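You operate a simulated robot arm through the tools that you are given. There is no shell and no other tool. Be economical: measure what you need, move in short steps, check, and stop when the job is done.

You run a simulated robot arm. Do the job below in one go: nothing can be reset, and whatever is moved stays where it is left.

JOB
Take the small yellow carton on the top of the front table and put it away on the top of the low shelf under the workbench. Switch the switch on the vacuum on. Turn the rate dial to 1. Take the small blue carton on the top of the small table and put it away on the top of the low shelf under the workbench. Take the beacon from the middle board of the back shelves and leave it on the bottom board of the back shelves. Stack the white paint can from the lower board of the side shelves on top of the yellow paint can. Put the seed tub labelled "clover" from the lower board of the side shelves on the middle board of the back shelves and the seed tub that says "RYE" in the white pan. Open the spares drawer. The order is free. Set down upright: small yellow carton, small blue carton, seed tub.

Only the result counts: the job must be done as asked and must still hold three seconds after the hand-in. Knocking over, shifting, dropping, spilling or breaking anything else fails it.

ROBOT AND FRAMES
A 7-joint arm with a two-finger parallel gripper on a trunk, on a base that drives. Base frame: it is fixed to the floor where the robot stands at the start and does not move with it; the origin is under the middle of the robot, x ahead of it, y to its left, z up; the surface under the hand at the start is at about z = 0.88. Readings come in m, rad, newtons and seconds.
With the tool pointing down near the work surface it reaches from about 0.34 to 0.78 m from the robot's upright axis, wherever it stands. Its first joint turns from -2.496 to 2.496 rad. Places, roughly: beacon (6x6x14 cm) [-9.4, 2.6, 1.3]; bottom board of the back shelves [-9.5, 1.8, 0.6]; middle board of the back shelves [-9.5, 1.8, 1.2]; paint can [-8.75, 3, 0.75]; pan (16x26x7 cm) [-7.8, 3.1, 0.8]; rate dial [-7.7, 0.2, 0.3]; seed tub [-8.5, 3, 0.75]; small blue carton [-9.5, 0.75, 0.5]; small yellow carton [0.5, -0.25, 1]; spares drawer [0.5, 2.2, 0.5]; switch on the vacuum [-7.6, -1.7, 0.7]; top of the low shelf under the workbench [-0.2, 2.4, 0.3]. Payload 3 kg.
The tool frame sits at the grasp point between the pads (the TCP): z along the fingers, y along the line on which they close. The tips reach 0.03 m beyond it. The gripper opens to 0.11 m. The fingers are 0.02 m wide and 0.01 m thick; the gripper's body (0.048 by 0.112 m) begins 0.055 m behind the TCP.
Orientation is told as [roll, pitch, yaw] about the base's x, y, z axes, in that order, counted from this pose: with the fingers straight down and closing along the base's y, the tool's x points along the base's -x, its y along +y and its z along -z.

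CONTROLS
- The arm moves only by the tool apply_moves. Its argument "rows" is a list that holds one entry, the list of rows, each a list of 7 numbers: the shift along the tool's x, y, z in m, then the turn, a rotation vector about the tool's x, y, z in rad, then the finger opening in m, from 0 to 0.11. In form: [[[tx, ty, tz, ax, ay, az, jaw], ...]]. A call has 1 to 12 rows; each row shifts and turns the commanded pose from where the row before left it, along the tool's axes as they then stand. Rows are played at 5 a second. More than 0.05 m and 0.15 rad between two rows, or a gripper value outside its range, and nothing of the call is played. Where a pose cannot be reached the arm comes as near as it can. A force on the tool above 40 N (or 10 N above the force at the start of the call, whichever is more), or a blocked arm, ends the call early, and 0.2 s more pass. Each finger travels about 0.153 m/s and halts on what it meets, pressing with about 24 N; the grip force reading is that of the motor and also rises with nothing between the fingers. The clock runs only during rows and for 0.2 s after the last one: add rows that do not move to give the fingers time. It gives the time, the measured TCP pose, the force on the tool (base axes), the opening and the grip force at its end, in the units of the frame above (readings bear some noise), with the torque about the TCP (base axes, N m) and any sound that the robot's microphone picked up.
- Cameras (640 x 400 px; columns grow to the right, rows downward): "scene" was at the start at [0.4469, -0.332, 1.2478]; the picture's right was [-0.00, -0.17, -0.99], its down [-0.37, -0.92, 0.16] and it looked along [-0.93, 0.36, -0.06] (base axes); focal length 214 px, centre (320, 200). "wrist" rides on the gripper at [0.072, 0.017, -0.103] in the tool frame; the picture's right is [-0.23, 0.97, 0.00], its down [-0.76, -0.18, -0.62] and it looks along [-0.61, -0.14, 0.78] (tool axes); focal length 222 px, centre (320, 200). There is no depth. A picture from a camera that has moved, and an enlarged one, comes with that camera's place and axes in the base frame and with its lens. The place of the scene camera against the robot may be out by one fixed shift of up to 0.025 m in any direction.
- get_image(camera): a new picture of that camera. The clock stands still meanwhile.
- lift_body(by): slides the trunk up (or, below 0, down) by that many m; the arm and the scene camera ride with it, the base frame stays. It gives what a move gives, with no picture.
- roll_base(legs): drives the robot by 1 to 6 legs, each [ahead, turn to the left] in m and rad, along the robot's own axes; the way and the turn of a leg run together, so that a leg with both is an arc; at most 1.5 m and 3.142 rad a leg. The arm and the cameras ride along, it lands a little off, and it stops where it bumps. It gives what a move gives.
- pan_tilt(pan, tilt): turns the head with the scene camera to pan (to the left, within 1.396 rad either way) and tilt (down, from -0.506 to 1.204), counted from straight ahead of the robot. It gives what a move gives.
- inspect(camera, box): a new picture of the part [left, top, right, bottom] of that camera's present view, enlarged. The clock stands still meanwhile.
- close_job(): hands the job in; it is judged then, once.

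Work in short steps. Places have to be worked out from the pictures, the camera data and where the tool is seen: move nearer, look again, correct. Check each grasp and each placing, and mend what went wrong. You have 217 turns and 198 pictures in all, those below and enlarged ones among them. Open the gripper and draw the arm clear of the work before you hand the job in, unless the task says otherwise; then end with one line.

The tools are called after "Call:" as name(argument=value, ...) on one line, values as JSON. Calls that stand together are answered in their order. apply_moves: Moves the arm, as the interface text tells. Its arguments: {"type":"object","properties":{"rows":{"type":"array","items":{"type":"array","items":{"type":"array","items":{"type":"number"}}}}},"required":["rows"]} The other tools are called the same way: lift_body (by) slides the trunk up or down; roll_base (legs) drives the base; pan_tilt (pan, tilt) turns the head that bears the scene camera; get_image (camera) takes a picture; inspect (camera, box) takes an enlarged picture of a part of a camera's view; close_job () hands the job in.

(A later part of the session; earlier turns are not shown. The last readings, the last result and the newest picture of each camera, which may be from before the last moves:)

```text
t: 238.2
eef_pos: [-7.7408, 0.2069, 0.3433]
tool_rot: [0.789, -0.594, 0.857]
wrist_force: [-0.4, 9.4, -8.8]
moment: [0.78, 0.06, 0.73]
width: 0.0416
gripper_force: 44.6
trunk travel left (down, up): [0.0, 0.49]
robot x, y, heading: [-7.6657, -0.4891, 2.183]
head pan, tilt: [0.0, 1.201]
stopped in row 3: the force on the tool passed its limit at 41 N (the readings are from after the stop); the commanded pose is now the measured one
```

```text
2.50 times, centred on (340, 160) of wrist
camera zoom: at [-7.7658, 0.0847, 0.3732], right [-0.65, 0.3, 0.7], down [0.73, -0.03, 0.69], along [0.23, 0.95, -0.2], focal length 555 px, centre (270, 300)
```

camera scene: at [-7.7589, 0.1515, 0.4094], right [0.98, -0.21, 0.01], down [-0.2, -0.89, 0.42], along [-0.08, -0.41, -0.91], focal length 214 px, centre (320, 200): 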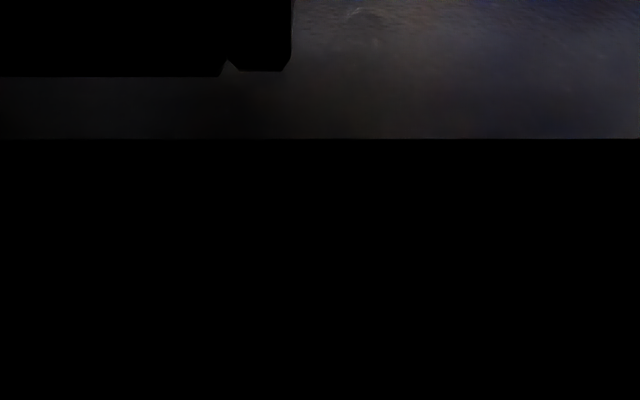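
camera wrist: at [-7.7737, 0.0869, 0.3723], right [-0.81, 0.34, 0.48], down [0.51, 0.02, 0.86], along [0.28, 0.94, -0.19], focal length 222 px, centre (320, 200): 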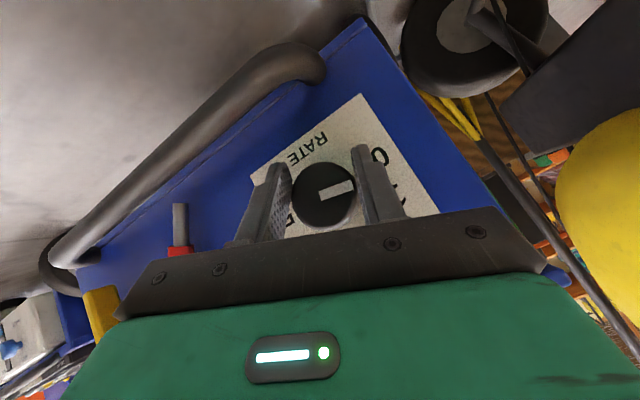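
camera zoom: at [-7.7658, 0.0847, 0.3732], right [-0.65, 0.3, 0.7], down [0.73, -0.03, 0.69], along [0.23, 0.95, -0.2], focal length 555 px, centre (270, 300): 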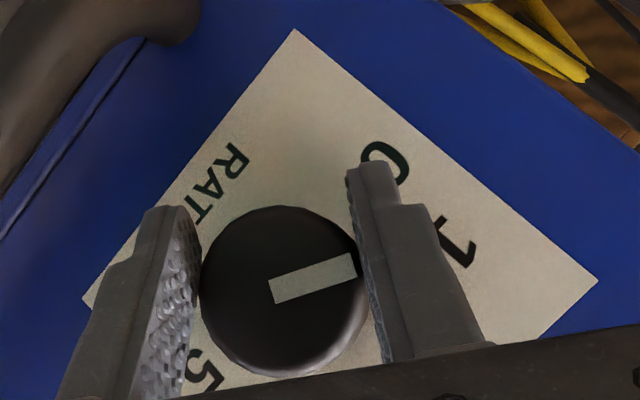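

The pointer is within about 4° of 1. I turn slightly more, then release and look.

Call:
apply_moves(rows=[[[0, 0, 0, -0.055, 0, 0.05, 0.03], [0, 0, 0, 0, 0, 0, 0.03]]])

Call:
apply_moves(rows=[[[0, 0, 0, 0, 0, 0, 0.07], [0, 0, 0, 0, 0, 0, 0.075], [0, 0, -0.03, 0, 0, 0, 0.075], [0, 0, -0.03, 0, 0, 0, 0.075], [0, 0, 0, 0, 0, 0, 0.075]]])

Call:
inspect(camera="wrist", box=[220, 80, 460, 240])

```text
t: 238.8
eef_pos: [-7.7409, 0.2045, 0.3435]
tool_rot: [0.865, -0.555, 0.817]
wrist_force: [0.0, -6.6, -1.6]
moment: [-0.17, 0.04, 0.37]
width: 0.0412
gripper_force: 44.2
trunk travel left (down, up): [0.0, 0.49]
robot x, y, heading: [-7.6679, -0.4914, 2.182]
head pan, tilt: [0.0, 1.201]
```

```text
t: 240.0
eef_pos: [-7.7204, 0.1594, 0.3792]
tool_rot: [0.864, -0.557, 0.815]
wrist_force: [0.5, -0.3, 0.0]
moment: [-0.04, 0.0, 0.02]
width: 0.0751
gripper_force: 0.1
trunk travel left (down, up): [0.0, 0.49]
robot x, y, heading: [-7.67, -0.4949, 2.182]
head pan, tilt: [0.0, 1.201]
```

```text
2.50 times, centred on (340, 160) of wrist
camera zoom: at [-7.7434, 0.037, 0.4076], right [-0.6, 0.29, 0.75], down [0.78, -0.04, 0.63], along [0.21, 0.96, -0.2], focal length 555 px, centre (270, 300)
```

zoom: 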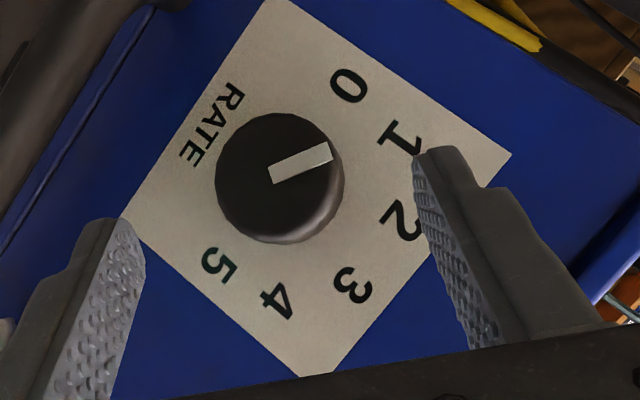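

The pointer sits on 1. Next I retreat, undo the hand roll, and raise the trunk.

Call:
apply_moves(rows=[[[0, 0, -0.04, 0, 0, 0, 0.06], [0, 0, -0.04, 0, 0, 0, 0.06], [0, 0, 0, 0.087, 0, -0.083, 0.06], [0, 0, 0, 0.087, 0, -0.083, 0.06], [0, 0, 0, 0.087, 0, -0.083, 0.06], [0, 0, 0, 0.087, 0, -0.083, 0.06], [0, 0, 0, 0.087, 0, -0.083, 0.06], [0, 0, 0, 0.087, 0, -0.083, 0.06], [0, 0, 0, 0.05, 0, -0.047, 0.06], [0, 0, 0, 0, 0, 0, 0.06]]])

Call:
lift_body(by=0.45)

Call:
pan_tilt(pan=1.3, tilt=0.2)

Call:
get_image(camera="scene")

```text
t: 242.2
eef_pos: [-7.6951, 0.0985, 0.4216]
tool_rot: [-0.124, -0.761, 1.452]
wrist_force: [0.0, -0.3, -0.7]
moment: [-0.01, -0.01, -0.03]
width: 0.06
gripper_force: 0.0
trunk travel left (down, up): [0.0, 0.49]
robot x, y, heading: [-7.668, -0.4898, 2.182]
head pan, tilt: [0.0, 1.201]
```

```text
refused: 0.45 is not a number from -0.4 to 0.4
```

```text
t: 243.7
eef_pos: [-7.6951, 0.0984, 0.4227]
tool_rot: [-0.12, -0.762, 1.452]
wrist_force: [-0.4, -0.1, -0.4]
moment: [-0.01, 0.02, -0.01]
width: 0.0599
gripper_force: 0.1
trunk travel left (down, up): [0.0, 0.49]
robot x, y, heading: [-7.6684, -0.4925, 2.18]
head pan, tilt: [1.3, 0.201]
```

```text
100 pictures are left
camera scene: at [-7.8012, 0.0981, 0.558], right [0.45, 0.59, -0.67], down [0.09, -0.78, -0.62], along [-0.89, 0.22, -0.41], focal length 214 px, centre (320, 200)
```

scene: 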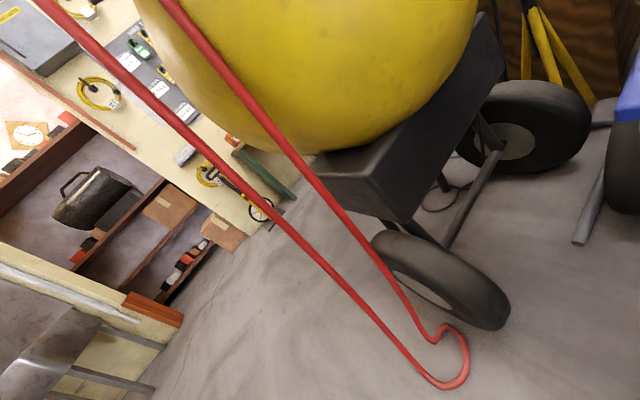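

I raise the trunk, pull the arm in, and turn left toward the vacuum.

Call:
lift_body(by=0.4)

Call:
apply_moves(rows=[[[0.029, 0, -0.028, 0, 0, 0, 0.06], [0.029, 0, -0.028, 0, 0, 0, 0.06], [0.029, 0, -0.028, 0, 0, 0, 0.06], [0.0, 0, -0.02, 0, 0, 0, 0.06]]])

Call:
pan_tilt(pan=0, tilt=-0.1)

Call:
roll_base(legs=[[0, 0.6], [0, 0.6], [0, 0.6]])

Call:
get_image(camera="scene")

```text
t: 247.5
eef_pos: [-7.6958, 0.0978, 0.8215]
tool_rot: [-0.121, -0.761, 1.451]
wrist_force: [-0.7, -0.5, -0.1]
moment: [-0.02, 0.03, -0.01]
width: 0.06
gripper_force: 0.1
trunk travel left (down, up): [-0.4, 0.09]
robot x, y, heading: [-7.6647, -0.4881, 2.178]
head pan, tilt: [1.3, 0.201]
```

```text
t: 248.5
eef_pos: [-7.7135, 0.0086, 0.8222]
tool_rot: [-0.121, -0.763, 1.451]
wrist_force: [0.0, -0.3, -0.6]
moment: [0.02, -0.01, -0.01]
width: 0.0599
gripper_force: 0.1
out of reach, approached as far as the arm can: row 3, 4
trunk travel left (down, up): [-0.4, 0.09]
robot x, y, heading: [-7.6687, -0.4899, 2.184]
head pan, tilt: [1.3, 0.201]
```

```text
t: 250.0
eef_pos: [-7.7131, 0.0088, 0.8221]
tool_rot: [-0.12, -0.761, 1.452]
wrist_force: [0.0, 0.4, -0.4]
moment: [-0.02, 0.0, -0.03]
width: 0.0602
gripper_force: 0.1
trunk travel left (down, up): [-0.4, 0.09]
robot x, y, heading: [-7.6706, -0.4904, 2.186]
head pan, tilt: [0.0, -0.099]
```

```text
t: 251.2
eef_pos: [-7.7902, -0.005, 0.8202]
tool_rot: [-0.125, -0.754, 1.615]
wrist_force: [-0.5, -0.3, 0.5]
moment: [-0.02, 0.0, 0.03]
width: 0.0599
gripper_force: 0.0
trunk travel left (down, up): [-0.4, 0.09]
robot x, y, heading: [-7.6648, -0.4856, 2.345]
head pan, tilt: [0.0, -0.099]
stopped in leg 1: the robot was blocked; the commanded pose is now the measured one
```

```text
99 pictures are left
camera scene: at [-7.8036, 0.0386, 0.939], right [0.99, -0.04, 0.09], down [0.04, -0.66, -0.75], along [0.09, 0.75, -0.65], focal length 214 px, centre (320, 200)
```

scene: 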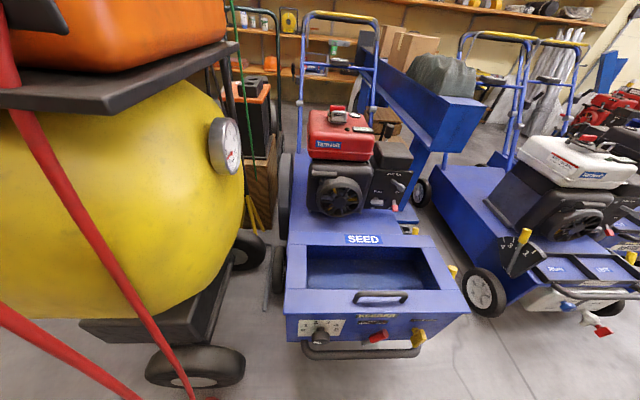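

Perhaps the folded elbow is the trouble. I extend the arm again a little and retry the turn.

Call:
apply_moves(rows=[[[-0.03, 0, 0.03, 0, 0, 0, 0.06], [-0.03, 0, 0.03, 0, 0, 0, 0.06], [0, 0, 0, 0, 0, 0, 0.06]]])

Call:
roll_base(legs=[[0, 0.2], [0, 0.4], [0, 0.4], [0, 0.4]])

```text
t: 252.0
eef_pos: [-7.7879, 0.0795, 0.8179]
tool_rot: [-0.125, -0.757, 1.616]
wrist_force: [-0.2, -0.5, 0.0]
moment: [0.03, 0.02, 0.01]
width: 0.0599
gripper_force: 0.0
trunk travel left (down, up): [-0.4, 0.09]
robot x, y, heading: [-7.6628, -0.4828, 2.339]
head pan, tilt: [0.0, -0.099]
```

```text
t: 255.7
eef_pos: [-8.2025, -0.2847, 0.8198]
tool_rot: [-0.127, -0.758, 2.614]
wrist_force: [-0.2, 0.2, -0.4]
moment: [0.02, -0.04, -0.03]
width: 0.0599
gripper_force: 0.0
trunk travel left (down, up): [-0.4, 0.09]
robot x, y, heading: [-7.6654, -0.4405, -2.953]
head pan, tilt: [0.0, -0.099]
stopped in leg 3: the robot was blocked; the commanded pose is now the measured one
```

Call:
roll_base(legs=[[0.15, 0.2], [0, 0.4], [0, 0.4], [0, 0.4]])

Call:
get_image(camera="scene")

```text
t: 260.9
eef_pos: [-8.0698, -0.9831, 0.8201]
tool_rot: [-0.127, -0.756, -2.293]
wrist_force: [1.0, -0.9, 0.2]
moment: [0.04, 0.06, 0.0]
width: 0.0597
gripper_force: 0.0
trunk travel left (down, up): [-0.4, 0.09]
robot x, y, heading: [-7.8735, -0.4838, -1.565]
head pan, tilt: [0.0, -0.099]
stopped in leg 4: the robot was blocked; the commanded pose is now the measured one
```

```text
98 pictures are left
camera scene: at [-8.1084, -1.0433, 0.9384], right [-0.69, 0.72, 0.09], down [0.42, 0.5, -0.76], along [-0.59, -0.48, -0.65], focal length 214 px, centre (320, 200)
```

scene: 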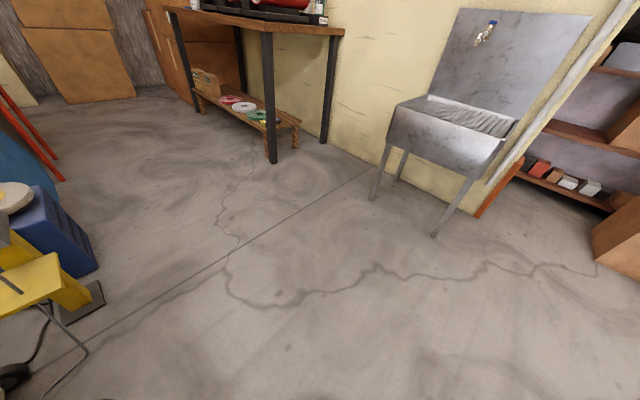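

Now facing -y. I look left toward the vacuum.

Call:
pan_tilt(pan=1.25, tilt=-0.2)

Call:
get_image(camera="scene")

```text
t: 262.3
eef_pos: [-8.0722, -0.9826, 0.8203]
tool_rot: [-0.124, -0.757, -2.299]
wrist_force: [0.3, -0.1, -0.1]
moment: [0.0, 0.01, 0.0]
width: 0.0601
gripper_force: 0.0
trunk travel left (down, up): [-0.4, 0.09]
robot x, y, heading: [-7.8731, -0.4893, -1.562]
head pan, tilt: [1.25, -0.201]
```

```text
97 pictures are left
camera scene: at [-8.0273, -1.079, 0.9808], right [-0.73, -0.17, -0.66], down [0.57, 0.37, -0.74], along [0.37, -0.91, -0.17], focal length 214 px, centre (320, 200)
```

scene: 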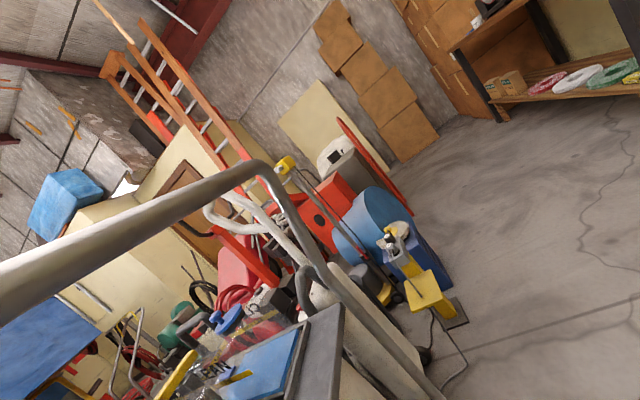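

The vacuum's push handle is right beside the hand. I raise the hand well above it and look down on the vacuum.

Call:
apply_moves(rows=[[[-0.0275, 0, -0.029, 0, 0, 0, 0.03], [-0.0275, 0, -0.029, 0, 0, 0, 0.03], [-0.0275, 0, -0.029, 0, 0, 0, 0.03], [-0.0275, 0, -0.029, 0, 0, 0, 0.03], [-0.0275, 0, -0.029, 0, 0, 0, 0.03], [-0.0275, 0, -0.029, 0, 0, 0, 0.03], [0, 0, 0, 0, 0, 0, 0.03]]])

Call:
lift_body(by=0.09)

Call:
pan_tilt(pan=0.9, tilt=0.7)

Call:
get_image(camera="scene")

```text
t: 263.9
eef_pos: [-8.0582, -0.9974, 1.0591]
tool_rot: [-0.125, -0.756, -2.299]
wrist_force: [-0.6, 0.1, 0.1]
moment: [-0.02, 0.02, 0.05]
width: 0.0302
gripper_force: 0.0
trunk travel left (down, up): [-0.4, 0.09]
robot x, y, heading: [-7.8723, -0.4867, -1.558]
head pan, tilt: [1.25, -0.201]
```

```text
t: 265.1
eef_pos: [-8.059, -0.9969, 1.1493]
tool_rot: [-0.126, -0.758, -2.3]
wrist_force: [0.8, 0.3, 0.0]
moment: [0.02, 0.0, 0.02]
width: 0.0301
gripper_force: 0.1
trunk travel left (down, up): [-0.49, 0.0]
robot x, y, heading: [-7.8746, -0.4858, -1.562]
head pan, tilt: [1.25, -0.201]
```

```text
t: 266.3
eef_pos: [-8.0594, -0.9974, 1.1486]
tool_rot: [-0.126, -0.757, -2.299]
wrist_force: [-0.2, 0.6, 0.4]
moment: [-0.03, 0.01, -0.02]
width: 0.03
gripper_force: 0.0
trunk travel left (down, up): [-0.49, 0.0]
robot x, y, heading: [-7.8698, -0.485, -1.557]
head pan, tilt: [0.901, 0.7]
```

```text
96 pictures are left
camera scene: at [-7.9978, -1.052, 1.236], right [-0.85, 0.12, -0.51], down [0.24, 0.95, -0.19], along [0.46, -0.29, -0.84], focal length 214 px, centre (320, 200)
```

scene: 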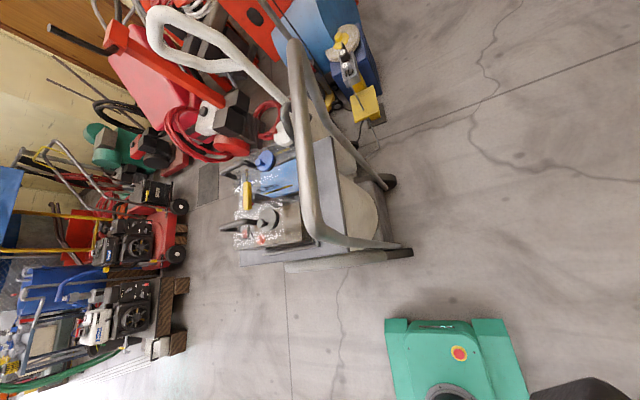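

I enlarge the vacuum from above.

Call:
inspect(camera="scene", box=[180, 90, 420, 280])

```text
2.11 times, centred on (300, 185) of scene
camera zoom: at [-7.9978, -1.052, 1.236], right [-0.85, 0.12, -0.51], down [0.24, 0.95, -0.19], along [0.46, -0.29, -0.84], focal length 452 px, centre (362, 232)
```

zoom: 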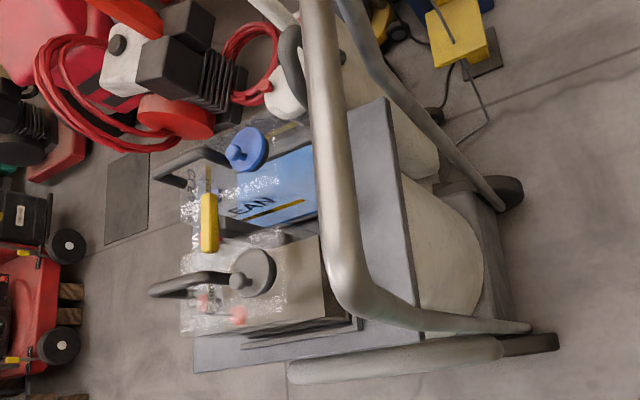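

The switch isn't visible from this side. I drive round to the +x side and look at the machines from there.

Call:
pan_tilt(pan=0.0, tilt=-0.2)

Call:
roll_base(legs=[[0, 0.4], [0, 0.5], [0, 0.5], [1.0, 0]])

Call:
roll_base(legs=[[0, -0.5], [0, -0.5], [0, -0.6]])

Call:
get_image(camera="scene")

```text
t: 267.5
eef_pos: [-8.059, -0.9984, 1.1483]
tool_rot: [-0.127, -0.758, -2.3]
wrist_force: [-0.5, 0.0, 0.0]
moment: [0.0, 0.06, -0.03]
width: 0.0301
gripper_force: 0.0
trunk travel left (down, up): [-0.49, 0.0]
robot x, y, heading: [-7.8689, -0.4873, -1.561]
head pan, tilt: [0.0, -0.201]
```

```text
t: 276.8
eef_pos: [-6.4207, -0.9247, 1.1493]
tool_rot: [-0.127, -0.757, -0.904]
wrist_force: [0.1, 0.8, 0.0]
moment: [-0.01, -0.02, -0.02]
width: 0.0301
gripper_force: 0.1
trunk travel left (down, up): [-0.49, 0.0]
robot x, y, heading: [-6.8928, -0.6589, -0.169]
head pan, tilt: [0.0, -0.201]
```

```text
t: 281.8
eef_pos: [-7.1441, -1.14, 1.1503]
tool_rot: [-0.128, -0.756, -2.44]
wrist_force: [-0.1, 0.7, 0.3]
moment: [-0.03, -0.02, 0.0]
width: 0.0299
gripper_force: 0.1
trunk travel left (down, up): [-0.49, 0.0]
robot x, y, heading: [-6.8309, -0.6701, -1.717]
head pan, tilt: [0.0, -0.201]
stopped in leg 3: the robot was blocked; the commanded pose is now the measured one
```

```text
94 pictures are left
camera scene: at [-7.1917, -1.1978, 1.2763], right [-0.57, 0.81, 0.09], down [0.42, 0.39, -0.82], along [-0.7, -0.43, -0.57], focal length 214 px, centre (320, 200)
```

scene: 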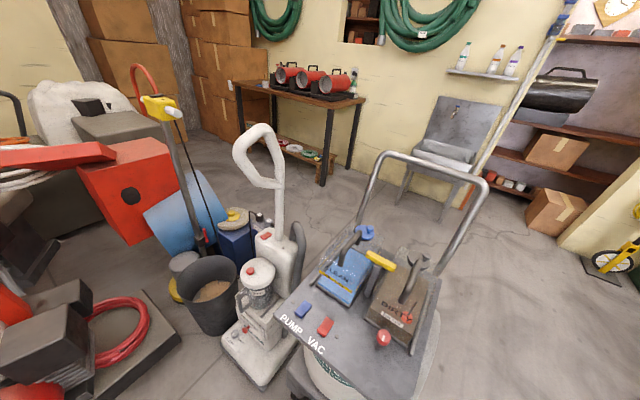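

There are PUMP and VAC rockers on the extractor, and red parts on the upright. I enlarge.

Call:
inspect(camera="scene", box=[260, 230, 440, 360])

Call:
inspect(camera="scene", box=[210, 200, 310, 390])

```text
3.08 times, centred on (350, 295) of scene
camera zoom: at [-7.1917, -1.1978, 1.2763], right [-0.57, 0.81, 0.09], down [0.42, 0.39, -0.82], along [-0.7, -0.43, -0.57], focal length 660 px, centre (228, -92)
```

zoom: 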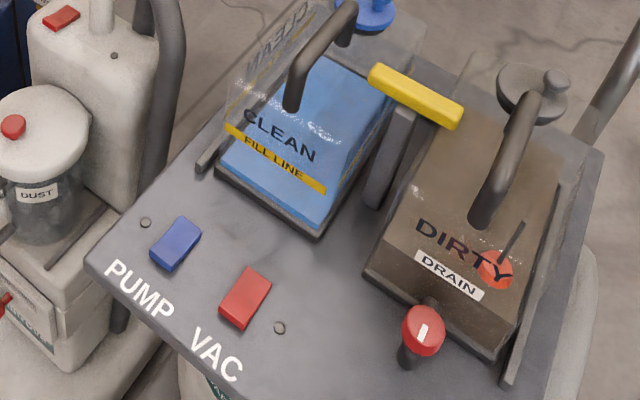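

```text
2.11 times, centred on (260, 295) of scene
camera zoom: at [-7.1917, -1.1978, 1.2763], right [-0.57, 0.81, 0.09], down [0.42, 0.39, -0.82], along [-0.7, -0.43, -0.57], focal length 452 px, centre (446, 0)
```

zoom: 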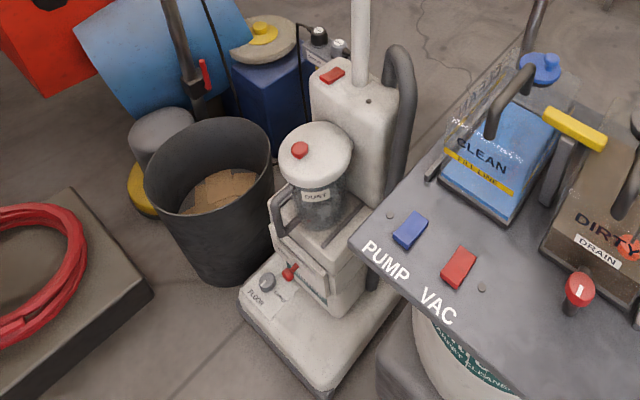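

The upright is the vacuum; its red rocker on top lies at about (-7.58, -1.65, 0.7), matching the given place. I drive alongside.

Call:
roll_base(legs=[[0.62, 0], [0, -0.5], [0, -0.5]])

Call:
apply_moves(rows=[[[0, 0, 0, 0, 0.125, 0, 0.0], [0, 0, 0, 0, 0.125, 0, 0.0], [0, 0, 0, 0, 0.125, 0, 0.0], [0, 0, 0, 0, 0.125, 0, 0.0], [0, 0, 0, 0, 0.125, 0, 0.0], [0, 0, 0, 0, 0.125, 0, 0.0], [0, 0, 0, 0, 0, 0, 0.0]]])

Call:
pan_tilt(pan=0.0, tilt=0.1)

Call:
get_image(camera="scene")

```text
t: 288.1
eef_pos: [-7.4872, -1.2796, 1.1477]
tool_rot: [-0.126, -0.755, 2.865]
wrist_force: [0.1, -1.2, 0.6]
moment: [-0.01, -0.03, -0.04]
width: 0.0298
gripper_force: 0.0
trunk travel left (down, up): [-0.49, 0.0]
robot x, y, heading: [-6.9051, -1.3072, -2.694]
head pan, tilt: [0.0, -0.201]
```

```text
t: 289.7
eef_pos: [-7.4876, -1.2798, 1.1498]
tool_rot: [-0.092, -0.007, 2.78]
wrist_force: [-0.5, 0.9, 0.7]
moment: [0.0, 0.0, 0.01]
width: 0.0
gripper_force: 23.7
trunk travel left (down, up): [-0.49, 0.0]
robot x, y, heading: [-6.9043, -1.3106, -2.692]
head pan, tilt: [0.0, -0.201]
```

```text
t: 290.5
eef_pos: [-7.487, -1.2788, 1.1498]
tool_rot: [-0.093, -0.009, 2.779]
wrist_force: [0.1, 0.6, 0.8]
moment: [0.0, 0.01, 0.0]
width: 0.0
gripper_force: 24.4
trunk travel left (down, up): [-0.49, 0.0]
robot x, y, heading: [-6.8997, -1.3084, -2.693]
head pan, tilt: [0.0, 0.099]
```

```text
91 pictures are left
camera scene: at [-7.587, -1.2616, 1.1944], right [0.35, 0.93, 0.09], down [0.93, -0.36, 0.09], along [0.12, 0.05, -0.99], focal length 214 px, centre (320, 200)
```

scene: 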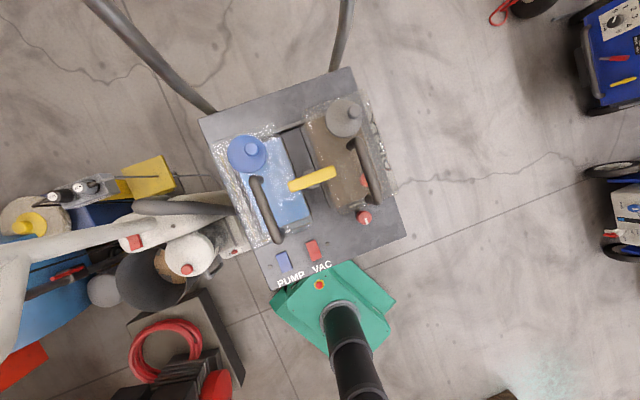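

The vacuum's handle leans over the switch, so I'll approach from +x at about 48° pitch with closed fingers. First set the tool yaw (-2.75) and pitch, camera head retracted.

Call:
pan_tilt(pan=0.0, tilt=1.0)

Call:
apply_moves(rows=[[[0, 0, 0, 0, 0, -0.125, 0.0], [0, 0, 0, 0, 0, -0.125, 0.0], [0, 0, 0, 0, 0, -0.125, 0.0], [0, 0, 0, 0, 0, -0.125, 0.0], [0, 0, 0, 0, 0, -0.125, 0.0], [0, 0, 0, 0, 0, -0.125, 0.0], [0, 0, 0, 0.05, 0, 0, 0], [0, 0, 0, 0.04, 0, 0, 0]]])

Call:
apply_moves(rows=[[[0.02, 0.045, 0, 0, -0.14, 0, 0], [0.02, 0.045, 0, 0, -0.14, 0, 0], [0.02, 0.045, 0, 0, -0.14, 0, 0], [0.02, 0.045, 0, 0, -0.14, 0, 0], [0, 0.045, -0.02, 0, -0.14, 0, 0], [0, 0.045, -0.02, 0, -0.14, 0, 0], [0, 0, 0, 0, 0, 0, 0]]])

```text
t: 291.7
eef_pos: [-7.4873, -1.2803, 1.1494]
tool_rot: [-0.094, -0.01, 2.781]
wrist_force: [0.2, 0.0, -0.2]
moment: [-0.01, -0.01, 0.02]
width: 0.0
gripper_force: 24.1
trunk travel left (down, up): [-0.49, 0.0]
robot x, y, heading: [-6.9034, -1.3063, -2.689]
head pan, tilt: [0.0, 1.0]
```

```text
t: 293.5
eef_pos: [-7.4873, -1.2815, 1.1503]
tool_rot: [-0.166, 0.055, -2.756]
wrist_force: [-0.6, 0.0, 0.5]
moment: [-0.04, -0.01, 0.02]
width: 0.0001
gripper_force: 24.0
trunk travel left (down, up): [-0.49, 0.0]
robot x, y, heading: [-6.9064, -1.3086, -2.698]
head pan, tilt: [0.0, 1.0]
```

```text
t: 295.1
eef_pos: [-7.4006, -1.5317, 1.1665]
tool_rot: [-0.23, -0.769, -2.587]
wrist_force: [-0.3, -0.5, 0.6]
moment: [0.02, 0.01, -0.01]
width: 0.0002
gripper_force: 23.7
out of reach, approached as far as the arm can: row 4, 5, 6
trunk travel left (down, up): [-0.49, 0.0]
robot x, y, heading: [-6.9075, -1.3061, -2.694]
head pan, tilt: [0.0, 1.0]
```

I fix the roll, shift further to -y, then lower the trunk 0.27.

Call:
apply_moves(rows=[[[0, 0.04, 0, -0.115, 0, 0, 0], [0, 0.04, 0, -0.115, 0, 0, 0], [0, 0, 0, 0, 0, 0, 0]]])

Call:
lift_body(by=-0.27)

Call:
get_image(camera="wrist")

```text
t: 295.9
eef_pos: [-7.3689, -1.6038, 1.1549]
tool_rot: [0.001, -0.772, -2.585]
wrist_force: [0.6, 0.6, 0.4]
moment: [0.0, -0.01, 0.01]
width: 0.0002
gripper_force: 23.9
trunk travel left (down, up): [-0.49, 0.0]
robot x, y, heading: [-6.9059, -1.3091, -2.696]
head pan, tilt: [0.0, 1.0]
```

```text
t: 298.6
eef_pos: [-7.3683, -1.6032, 0.8845]
tool_rot: [0.0, -0.772, -2.584]
wrist_force: [-0.5, 0.0, 0.1]
moment: [0.01, -0.02, -0.05]
width: 0.0001
gripper_force: 24.6
trunk travel left (down, up): [-0.22, 0.27]
robot x, y, heading: [-6.9041, -1.3089, -2.692]
head pan, tilt: [0.0, 1.0]
```

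```text
90 pictures are left
camera wrist: at [-7.2551, -1.552, 0.9084], right [0.38, -0.91, 0.16], down [-0.19, 0.09, 0.98], along [-0.91, -0.4, -0.14], focal length 222 px, centre (320, 200)
```

wrist: 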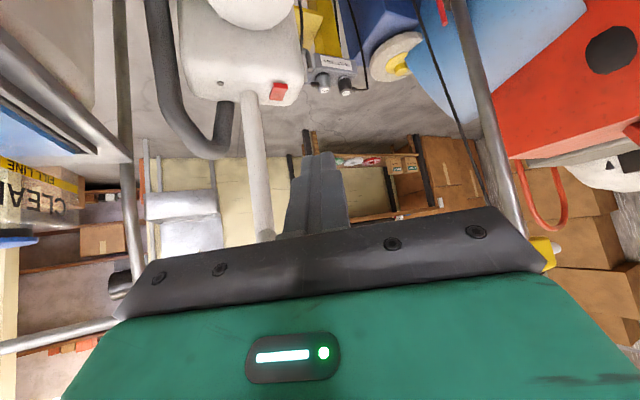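

The switch lies at about (-7.575, -1.65, 0.685). I move to a point about 6 cm short of it along the tool axis.

Call:
apply_moves(rows=[[[-0.001, -0.014, 0.0386, 0, 0, 0, 0], [-0.001, -0.014, 0.0386, 0, 0, 0, 0], [-0.001, -0.014, 0.0386, 0, 0, 0, 0], [-0.001, -0.014, 0.0386, 0, 0, 0, 0], [-0.001, -0.014, 0.0386, 0, 0, 0, 0], [0, 0, 0, 0, 0, 0, 0]]])

Call:
get_image(camera="wrist")

Call:
pan_tilt(pan=0.0, tilt=0.3)

Call:
get_image(camera="scene")

```text
t: 300.0
eef_pos: [-7.5235, -1.6177, 0.7504]
tool_rot: [0.0, -0.769, -2.585]
wrist_force: [-0.2, -0.1, 0.1]
moment: [-0.01, -0.03, -0.02]
width: 0.0
gripper_force: 24.2
trunk travel left (down, up): [-0.22, 0.27]
robot x, y, heading: [-6.9045, -1.3082, -2.694]
head pan, tilt: [0.0, 1.0]
```

```text
89 pictures are left
camera wrist: at [-7.4103, -1.566, 0.7736], right [0.38, -0.91, 0.16], down [-0.19, 0.09, 0.98], along [-0.91, -0.4, -0.14], focal length 222 px, centre (320, 200)
```

wrist: 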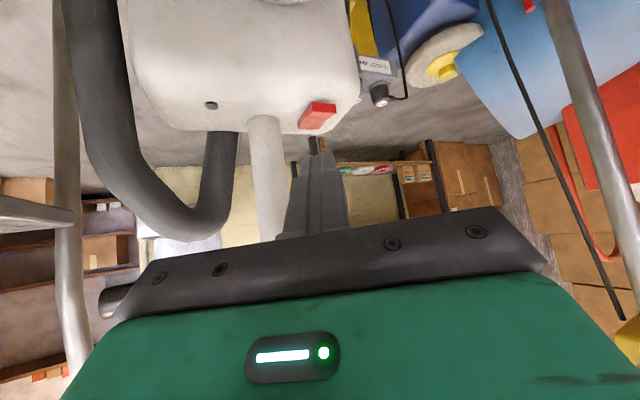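

```text
t: 301.1
eef_pos: [-7.5235, -1.6167, 0.7505]
tool_rot: [0.0, -0.768, -2.584]
wrist_force: [-0.5, -0.8, -0.3]
moment: [-0.03, -0.03, 0.04]
width: 0.0001
gripper_force: 24.1
trunk travel left (down, up): [-0.22, 0.27]
robot x, y, heading: [-6.9066, -1.304, -2.698]
head pan, tilt: [0.0, 0.3]
```

```text
88 pictures are left
camera scene: at [-7.5565, -1.649, 0.8394], right [-0.53, 0.85, 0.0], down [0.76, 0.47, -0.45], along [-0.38, -0.24, -0.89], focal length 214 px, centre (320, 200)
```

scene: 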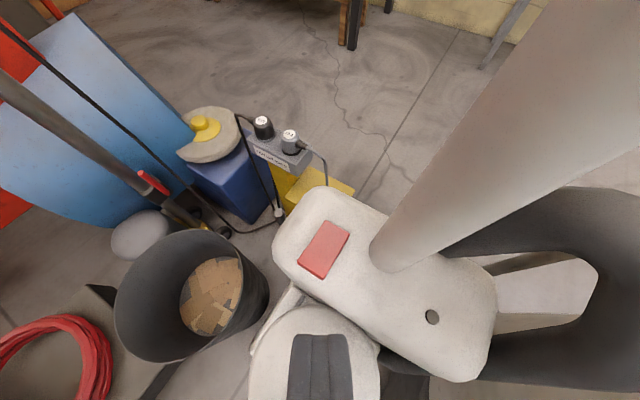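

Rocker located at (-7.589, -1.656, 0.665). I enlarge it to see which end is down.

Call:
inspect(camera="scene", box=[270, 200, 390, 300])

Call:
inspect(camera="wrist", box=[270, 80, 366, 140])

```text
4.00 times, centred on (330, 250) of scene
camera zoom: at [-7.5565, -1.649, 0.8394], right [-0.53, 0.85, 0.0], down [0.76, 0.47, -0.45], along [-0.38, -0.24, -0.89], focal length 858 px, centre (280, 0)
```

zoom: 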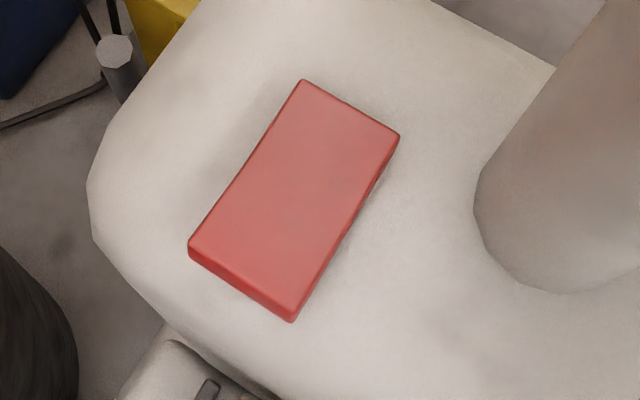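

```text
6.67 times, centred on (318, 110) of wrist
camera zoom: at [-7.4103, -1.566, 0.774], right [0.38, -0.91, 0.16], down [-0.19, 0.09, 0.98], along [-0.91, -0.4, -0.14], focal length 1481 px, centre (333, 800)
```

zoom: 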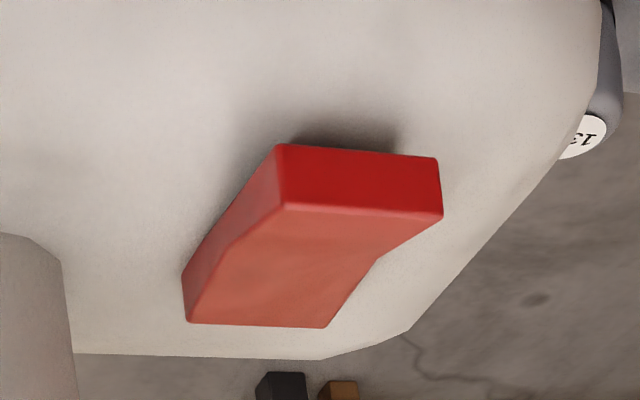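

The near (+x) end is raised, so that is the end to press. I retract the camera head and bring the tip just above that end.

Call:
pan_tilt(pan=0.0, tilt=1.1)

Call:
apply_moves(rows=[[[-0.0006, 0.0043, 0.0277, 0, 0, 0, 0], [-0.0006, 0.0043, 0.0247, 0, 0, 0, 0], [0, 0, 0, 0, 0, 0, 0]]])

Call:
get_image(camera="wrist")

```text
t: 302.2
eef_pos: [-7.523, -1.6173, 0.7493]
tool_rot: [-0.001, -0.769, -2.584]
wrist_force: [0.0, 0.3, 1.3]
moment: [0.04, -0.01, -0.01]
width: 0.0
gripper_force: 23.7
trunk travel left (down, up): [-0.22, 0.27]
robot x, y, heading: [-6.9041, -1.3084, -2.69]
head pan, tilt: [0.0, 1.1]
```

```text
t: 303.0
eef_pos: [-7.5512, -1.6436, 0.7151]
tool_rot: [0.001, -0.771, -2.585]
wrist_force: [-0.3, 1.0, 0.2]
moment: [0.02, 0.04, 0.04]
width: 0.0
gripper_force: 23.6
trunk travel left (down, up): [-0.22, 0.27]
robot x, y, heading: [-6.9044, -1.3074, -2.696]
head pan, tilt: [0.0, 1.1]
```

```text
85 pictures are left
camera wrist: at [-7.4383, -1.5923, 0.7368], right [0.38, -0.91, 0.16], down [-0.19, 0.09, 0.98], along [-0.91, -0.4, -0.14], focal length 222 px, centre (320, 200)
```

wrist: 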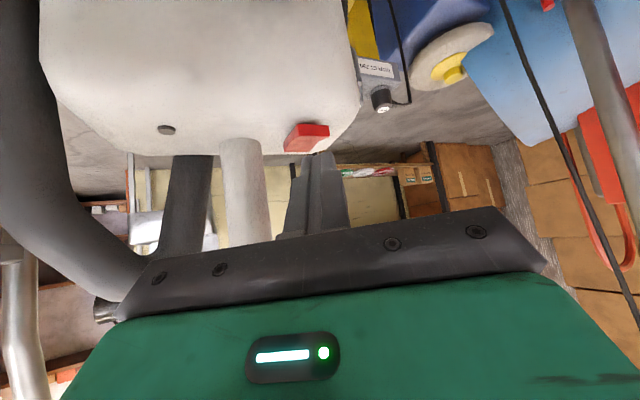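

The tip is just above the raised end. I press straight down in small steps.

Call:
apply_moves(rows=[[[0.0042, -0.005, 0.0043, 0, 0, 0, 0], [0.0042, 0, 0.0043, 0, 0, 0, 0], [0.0035, 0, 0.0036, 0, 0, 0, 0], [0.0035, 0, 0.0036, 0, 0, 0, 0]]])

Call:
inspect(camera="wrist", box=[240, 90, 400, 190])

```text
t: 304.0
eef_pos: [-7.5523, -1.6394, 0.6946]
tool_rot: [-0.004, -0.775, -2.584]
wrist_force: [14.4, 6.3, 23.7]
moment: [0.1, -0.06, -0.07]
width: 0.0
gripper_force: 24.3
trunk travel left (down, up): [-0.22, 0.27]
robot x, y, heading: [-6.8998, -1.3054, -2.695]
head pan, tilt: [0.0, 1.1]
```

```text
4.00 times, centred on (320, 140) of wrist
camera zoom: at [-7.4393, -1.5881, 0.7173], right [0.38, -0.91, 0.16], down [-0.19, 0.09, 0.98], along [-0.91, -0.4, -0.13], focal length 888 px, centre (320, 440)
```

zoom: 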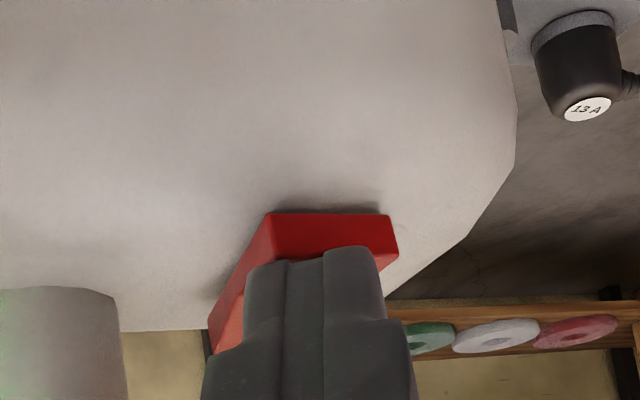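

Contact (28 N) but not toggled: I'm a bit near the pivot. I lift, shift 8 mm toward the raised edge, and press deeper.

Call:
apply_moves(rows=[[[-0.006, 0, -0.006, 0, 0, 0, 0], [0.0049, 0.0042, -0.0047, 0, 0, 0, 0], [0.0045, 0, 0.0045, 0, 0, 0, 0], [0.0045, 0, 0.0045, 0, 0, 0, 0], [0.0035, 0, 0.0035, 0, 0, 0, 0], [0.0035, 0, 0.0035, 0, 0, 0, 0]]])

Call:
inspect(camera="wrist", box=[240, 90, 400, 190])

```text
t: 305.3
eef_pos: [-7.5455, -1.6406, 0.6891]
tool_rot: [0.001, -0.781, -2.587]
wrist_force: [27.3, 14.4, 25.4]
moment: [0.18, 0.0, -0.24]
width: 0.0
gripper_force: 23.9
trunk travel left (down, up): [-0.22, 0.27]
robot x, y, heading: [-6.9011, -1.3062, -2.696]
head pan, tilt: [0.0, 1.1]
stopped in row 6: the force on the tool passed its limit at 46 N (the readings are from after the stop); the commanded pose is now the measured one
```

```text
4.00 times, centred on (320, 140) of wrist
camera zoom: at [-7.4318, -1.5886, 0.7103], right [0.38, -0.91, 0.16], down [-0.18, 0.1, 0.98], along [-0.91, -0.4, -0.13], focal length 888 px, centre (320, 440)
```

zoom: 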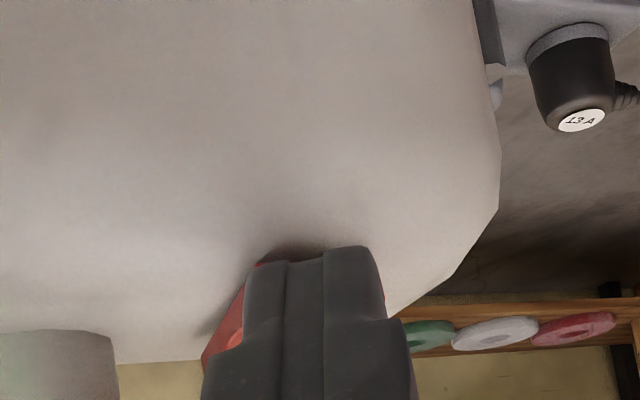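

The near end seems to be down. I back off along the tool axis and look.

Call:
apply_moves(rows=[[[-0.01, 0, -0.015, 0, 0, 0, 0], [0, 0, -0.03, 0, 0, 0, 0], [0, 0, -0.03, 0, 0, 0, 0], [0, 0, 0, 0, 0, 0, 0]]])

Call:
inspect(camera="wrist", box=[160, 60, 400, 210])

```text
t: 306.3
eef_pos: [-7.5074, -1.6166, 0.7454]
tool_rot: [0.0, -0.776, -2.587]
wrist_force: [-0.4, -1.0, 0.2]
moment: [-0.01, -0.03, 0.01]
width: 0.0
gripper_force: 24.2
trunk travel left (down, up): [-0.22, 0.27]
robot x, y, heading: [-6.9006, -1.3072, -2.697]
head pan, tilt: [0.0, 1.1]
```

```text
2.67 times, centred on (280, 135) of wrist
camera zoom: at [-7.3943, -1.5655, 0.768], right [0.38, -0.91, 0.16], down [-0.18, 0.1, 0.98], along [-0.91, -0.4, -0.13], focal length 592 px, centre (427, 373)
```

zoom: 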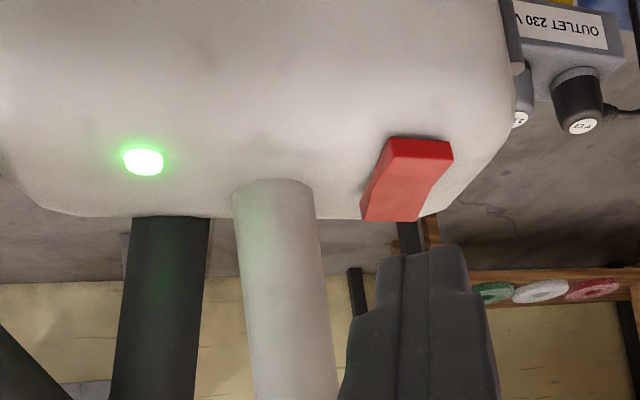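

The vacuum's lamp is green: switched on. I retreat, raise, and drive back to the aisle, then west.

Call:
apply_moves(rows=[[[0, 0, -0.04, 0, 0, 0, 0.03], [0, 0, -0.04, 0, 0, 0, 0.03], [0, 0, -0.04, 0, 0, 0, 0.03], [0, 0, 0, 0, 0, 0, 0.03]]])

Call:
lift_body(by=0.27)

Call:
roll_base(legs=[[0, 0.5], [0, 0.48], [-0.7, 0], [0, -0.5], [0, -0.5], [0, -0.45]])

Call:
roll_base(legs=[[0.9, 0], [0.9, 0]])

Call:
pan_tilt(pan=-0.8, tilt=-0.4)

Call:
get_image(camera="scene")

```text
t: 307.3
eef_pos: [-7.436, -1.5721, 0.8313]
tool_rot: [0.001, -0.778, -2.586]
wrist_force: [0.0, -0.2, 0.3]
moment: [0.01, 0.0, 0.0]
width: 0.0297
gripper_force: 0.1
trunk travel left (down, up): [-0.22, 0.27]
robot x, y, heading: [-6.9048, -1.3107, -2.697]
head pan, tilt: [0.0, 1.1]
```

```text
t: 310.0
eef_pos: [-7.4368, -1.5722, 1.102]
tool_rot: [0.0, -0.779, -2.586]
wrist_force: [0.2, -0.5, 0.0]
moment: [0.01, -0.03, 0.02]
width: 0.0301
gripper_force: 0.1
trunk travel left (down, up): [-0.49, 0.0]
robot x, y, heading: [-6.9031, -1.3067, -2.7]
head pan, tilt: [0.0, 1.1]
```

```text
t: 313.0
eef_pos: [-7.0779, -1.8803, 1.1021]
tool_rot: [0.017, -0.78, -1.795]
wrist_force: [-18.6, 1.9, -7.6]
moment: [-0.38, -1.78, 0.11]
width: 0.0299
gripper_force: 0.1
trunk travel left (down, up): [-0.49, 0.0]
robot x, y, heading: [-6.9359, -1.2992, -1.848]
head pan, tilt: [0.0, 1.1]
stopped in leg 2: the force on the tool passed its limit at 90 N (the readings are from after the stop); the commanded pose is now the measured one
```

```text
t: 313.9
eef_pos: [-7.08, -1.8902, 1.1034]
tool_rot: [0.017, -0.776, -1.791]
wrist_force: [-5.7, 25.9, 7.2]
moment: [-1.47, -0.89, 1.41]
width: 0.03
gripper_force: 0.0
trunk travel left (down, up): [-0.49, 0.0]
robot x, y, heading: [-6.9433, -1.3119, -1.846]
head pan, tilt: [0.0, 1.1]
stopped in leg 1: the force on the tool passed its limit at 78 N (the readings are from after the stop); the commanded pose is now the measured one
```

```text
t: 315.5
eef_pos: [-7.079, -1.8903, 1.1039]
tool_rot: [0.013, -0.775, -1.791]
wrist_force: [-8.4, 33.7, -0.5]
moment: [-1.89, -0.41, 2.02]
width: 0.0301
gripper_force: 0.0
trunk travel left (down, up): [-0.49, 0.0]
robot x, y, heading: [-6.9439, -1.3142, -1.849]
head pan, tilt: [-0.799, -0.4]
```

```text
81 pictures are left
camera scene: at [-7.1471, -1.9389, 1.2653], right [-0.58, 0.64, 0.5], down [-0.17, 0.51, -0.84], along [-0.79, -0.58, -0.19], focal length 214 px, centre (320, 200)
```

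scene: 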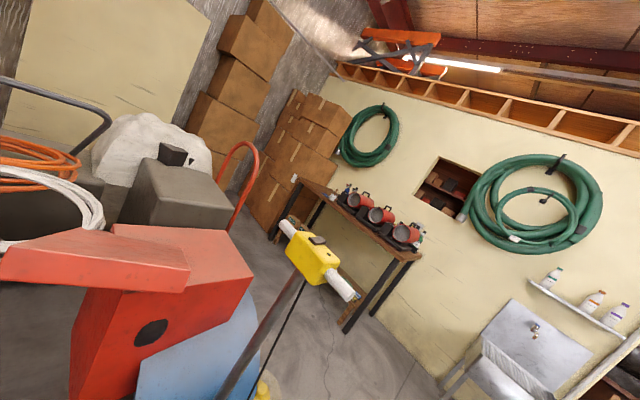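

The hand ran into something beside the red machine. I back straight away from it and look what it was.

Call:
roll_base(legs=[[-0.15, 0]])

Call:
pan_tilt(pan=0.2, tilt=0.1)

Call:
get_image(camera="scene")

```text
t: 316.9
eef_pos: [-7.0382, -1.7499, 1.1023]
tool_rot: [0.014, -0.775, -1.787]
wrist_force: [0.4, 0.4, 0.9]
moment: [0.01, -0.03, -0.05]
width: 0.0298
gripper_force: 0.0
trunk travel left (down, up): [-0.49, 0.0]
robot x, y, heading: [-6.9042, -1.1675, -1.847]
head pan, tilt: [-0.799, -0.4]
```

```text
t: 318.2
eef_pos: [-7.0366, -1.7499, 1.1023]
tool_rot: [0.015, -0.775, -1.786]
wrist_force: [0.2, -0.8, 0.4]
moment: [-0.03, -0.03, 0.04]
width: 0.0299
gripper_force: 0.0
trunk travel left (down, up): [-0.49, 0.0]
robot x, y, heading: [-6.8997, -1.1697, -1.84]
head pan, tilt: [0.201, 0.099]
```

```text
80 pictures are left
camera scene: at [-7.0342, -1.8106, 1.208], right [-0.99, 0.06, -0.15], down [0.15, 0.77, -0.63], along [0.08, -0.64, -0.76], focal length 214 px, centre (320, 200)
```

scene: 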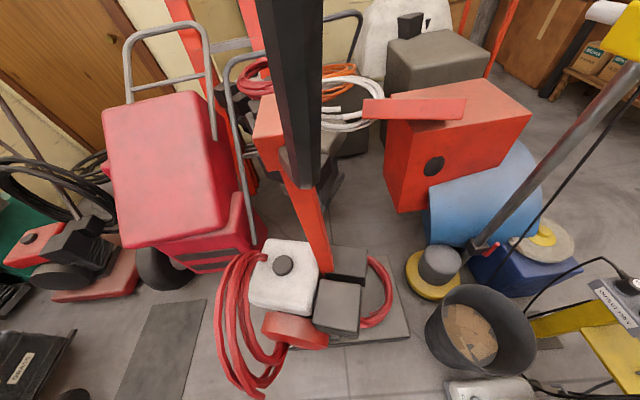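

The hand had touched the upright arm of the machine there; everything still stands. I back out further, then turn in separate calls.

Call:
roll_base(legs=[[-0.55, 0]])

Call:
roll_base(legs=[[0, -0.45], [0, -0.45], [0, -0.4]])

```text
t: 321.3
eef_pos: [-6.8858, -1.2195, 1.1032]
tool_rot: [0.014, -0.773, -1.781]
wrist_force: [0.4, -0.7, -0.3]
moment: [0.01, 0.02, -0.01]
width: 0.0298
gripper_force: 0.0
trunk travel left (down, up): [-0.49, 0.0]
robot x, y, heading: [-6.752, -0.6398, -1.838]
head pan, tilt: [0.201, 0.099]
```

```text
t: 325.7
eef_pos: [-7.3542, -0.6847, 1.1054]
tool_rot: [0.014, -0.776, -3.05]
wrist_force: [-0.5, 0.7, 0.0]
moment: [-0.05, 0.01, 0.03]
width: 0.03
gripper_force: 0.1
trunk travel left (down, up): [-0.49, 0.0]
robot x, y, heading: [-6.7586, -0.6902, -3.139]
head pan, tilt: [0.201, 0.099]
stopped in leg 3: the robot was blocked; the commanded pose is now the measured one
```

Call:
roll_base(legs=[[0.9, -0.15], [0.9, 0.1]])

Call:
pan_tilt(pan=-0.9, tilt=-0.4)

Call:
get_image(camera="scene")

```text
t: 334.6
eef_pos: [-9.101, -0.5044, 1.1041]
tool_rot: [0.015, -0.775, -3.098]
wrist_force: [-0.2, -0.3, 0.2]
moment: [-0.01, 0.01, 0.01]
width: 0.0299
gripper_force: 0.1
trunk travel left (down, up): [-0.49, 0.0]
robot x, y, heading: [-8.5011, -0.5396, 3.095]
head pan, tilt: [0.201, 0.099]
```

```text
t: 335.9
eef_pos: [-9.1017, -0.5059, 1.1049]
tool_rot: [0.013, -0.774, -3.096]
wrist_force: [-0.1, -0.2, 1.0]
moment: [-0.03, -0.01, -0.01]
width: 0.03
gripper_force: 0.1
trunk travel left (down, up): [-0.49, 0.0]
robot x, y, heading: [-8.5025, -0.538, 3.1]
head pan, tilt: [-0.901, -0.4]
```

```text
79 pictures are left
camera scene: at [-9.1515, -0.4619, 1.2707], right [0.51, 0.66, 0.55], down [0.47, 0.32, -0.82], along [-0.72, 0.68, -0.14], focal length 214 px, centre (320, 200)
```

scene: 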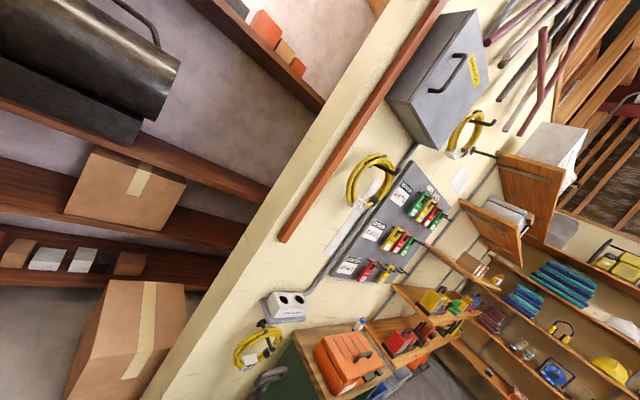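

I move a little on and turn to face +y along the wall.

Call:
roll_base(legs=[[0.22, 0], [0, -0.5], [0, -0.5], [0, -0.5]])

Call:
pan_tilt(pan=0, tilt=-0.5)

Call:
get_image(camera="scene")

```text
t: 341.6
eef_pos: [-8.8042, 0.0663, 1.1054]
tool_rot: [0.015, -0.775, 1.809]
wrist_force: [0.0, 0.5, -0.2]
moment: [-0.02, 0.06, -0.01]
width: 0.0298
gripper_force: 0.0
trunk travel left (down, up): [-0.49, 0.0]
robot x, y, heading: [-8.7748, -0.5355, 1.687]
head pan, tilt: [-0.901, -0.4]
stopped in leg 4: the robot was blocked; the commanded pose is now the measured one
```

```text
t: 342.8
eef_pos: [-8.8033, 0.0656, 1.1065]
tool_rot: [0.016, -0.773, 1.807]
wrist_force: [-0.4, 0.6, -0.4]
moment: [-0.06, 0.01, 0.0]
width: 0.0301
gripper_force: 0.1
trunk travel left (down, up): [-0.49, 0.0]
robot x, y, heading: [-8.7805, -0.5349, 1.686]
head pan, tilt: [0.0, -0.499]
```

```text
78 pictures are left
camera scene: at [-8.8225, 0.1149, 1.2613], right [0.97, 0.24, -0.01], down [0.06, -0.29, -0.96], along [-0.24, 0.93, -0.29], focal length 214 px, centre (320, 200)
```

scene: 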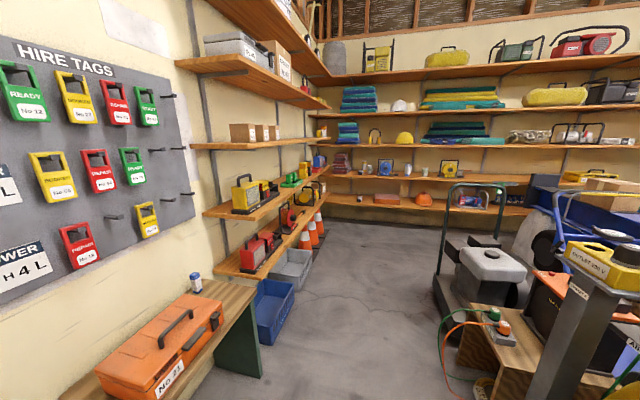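

A clear space lies ahead: back shelves on the left, side shelves at the far end, and the blue carton on the small table. I drive 1.2 m in and enlarge the shelves.

Call:
roll_base(legs=[[0.6, -0.11], [0.6, 0]])

Call:
get_image(camera="scene")

```text
t: 349.3
eef_pos: [-8.7811, 1.2766, 1.1042]
tool_rot: [0.017, -0.773, 1.699]
wrist_force: [0.4, -0.2, -0.4]
moment: [-0.01, 0.0, 0.0]
width: 0.0301
gripper_force: 0.2
trunk travel left (down, up): [-0.49, 0.0]
robot x, y, heading: [-8.8214, 0.673, 1.573]
head pan, tilt: [0.0, -0.499]
```

```text
77 pictures are left
camera scene: at [-8.7936, 1.3254, 1.2611], right [0.99, 0.14, -0.01], down [0.03, -0.29, -0.96], along [-0.13, 0.95, -0.29], focal length 214 px, centre (320, 200)
```

scene: 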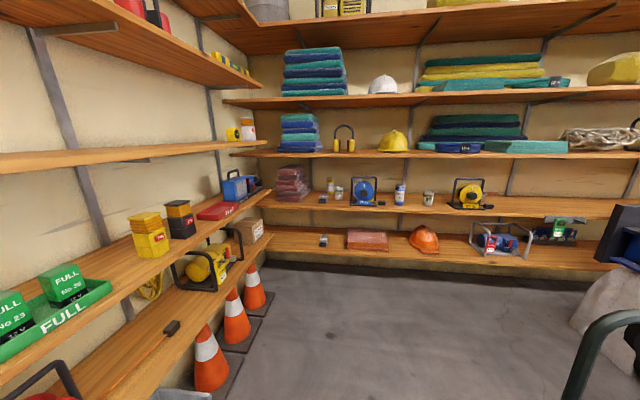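

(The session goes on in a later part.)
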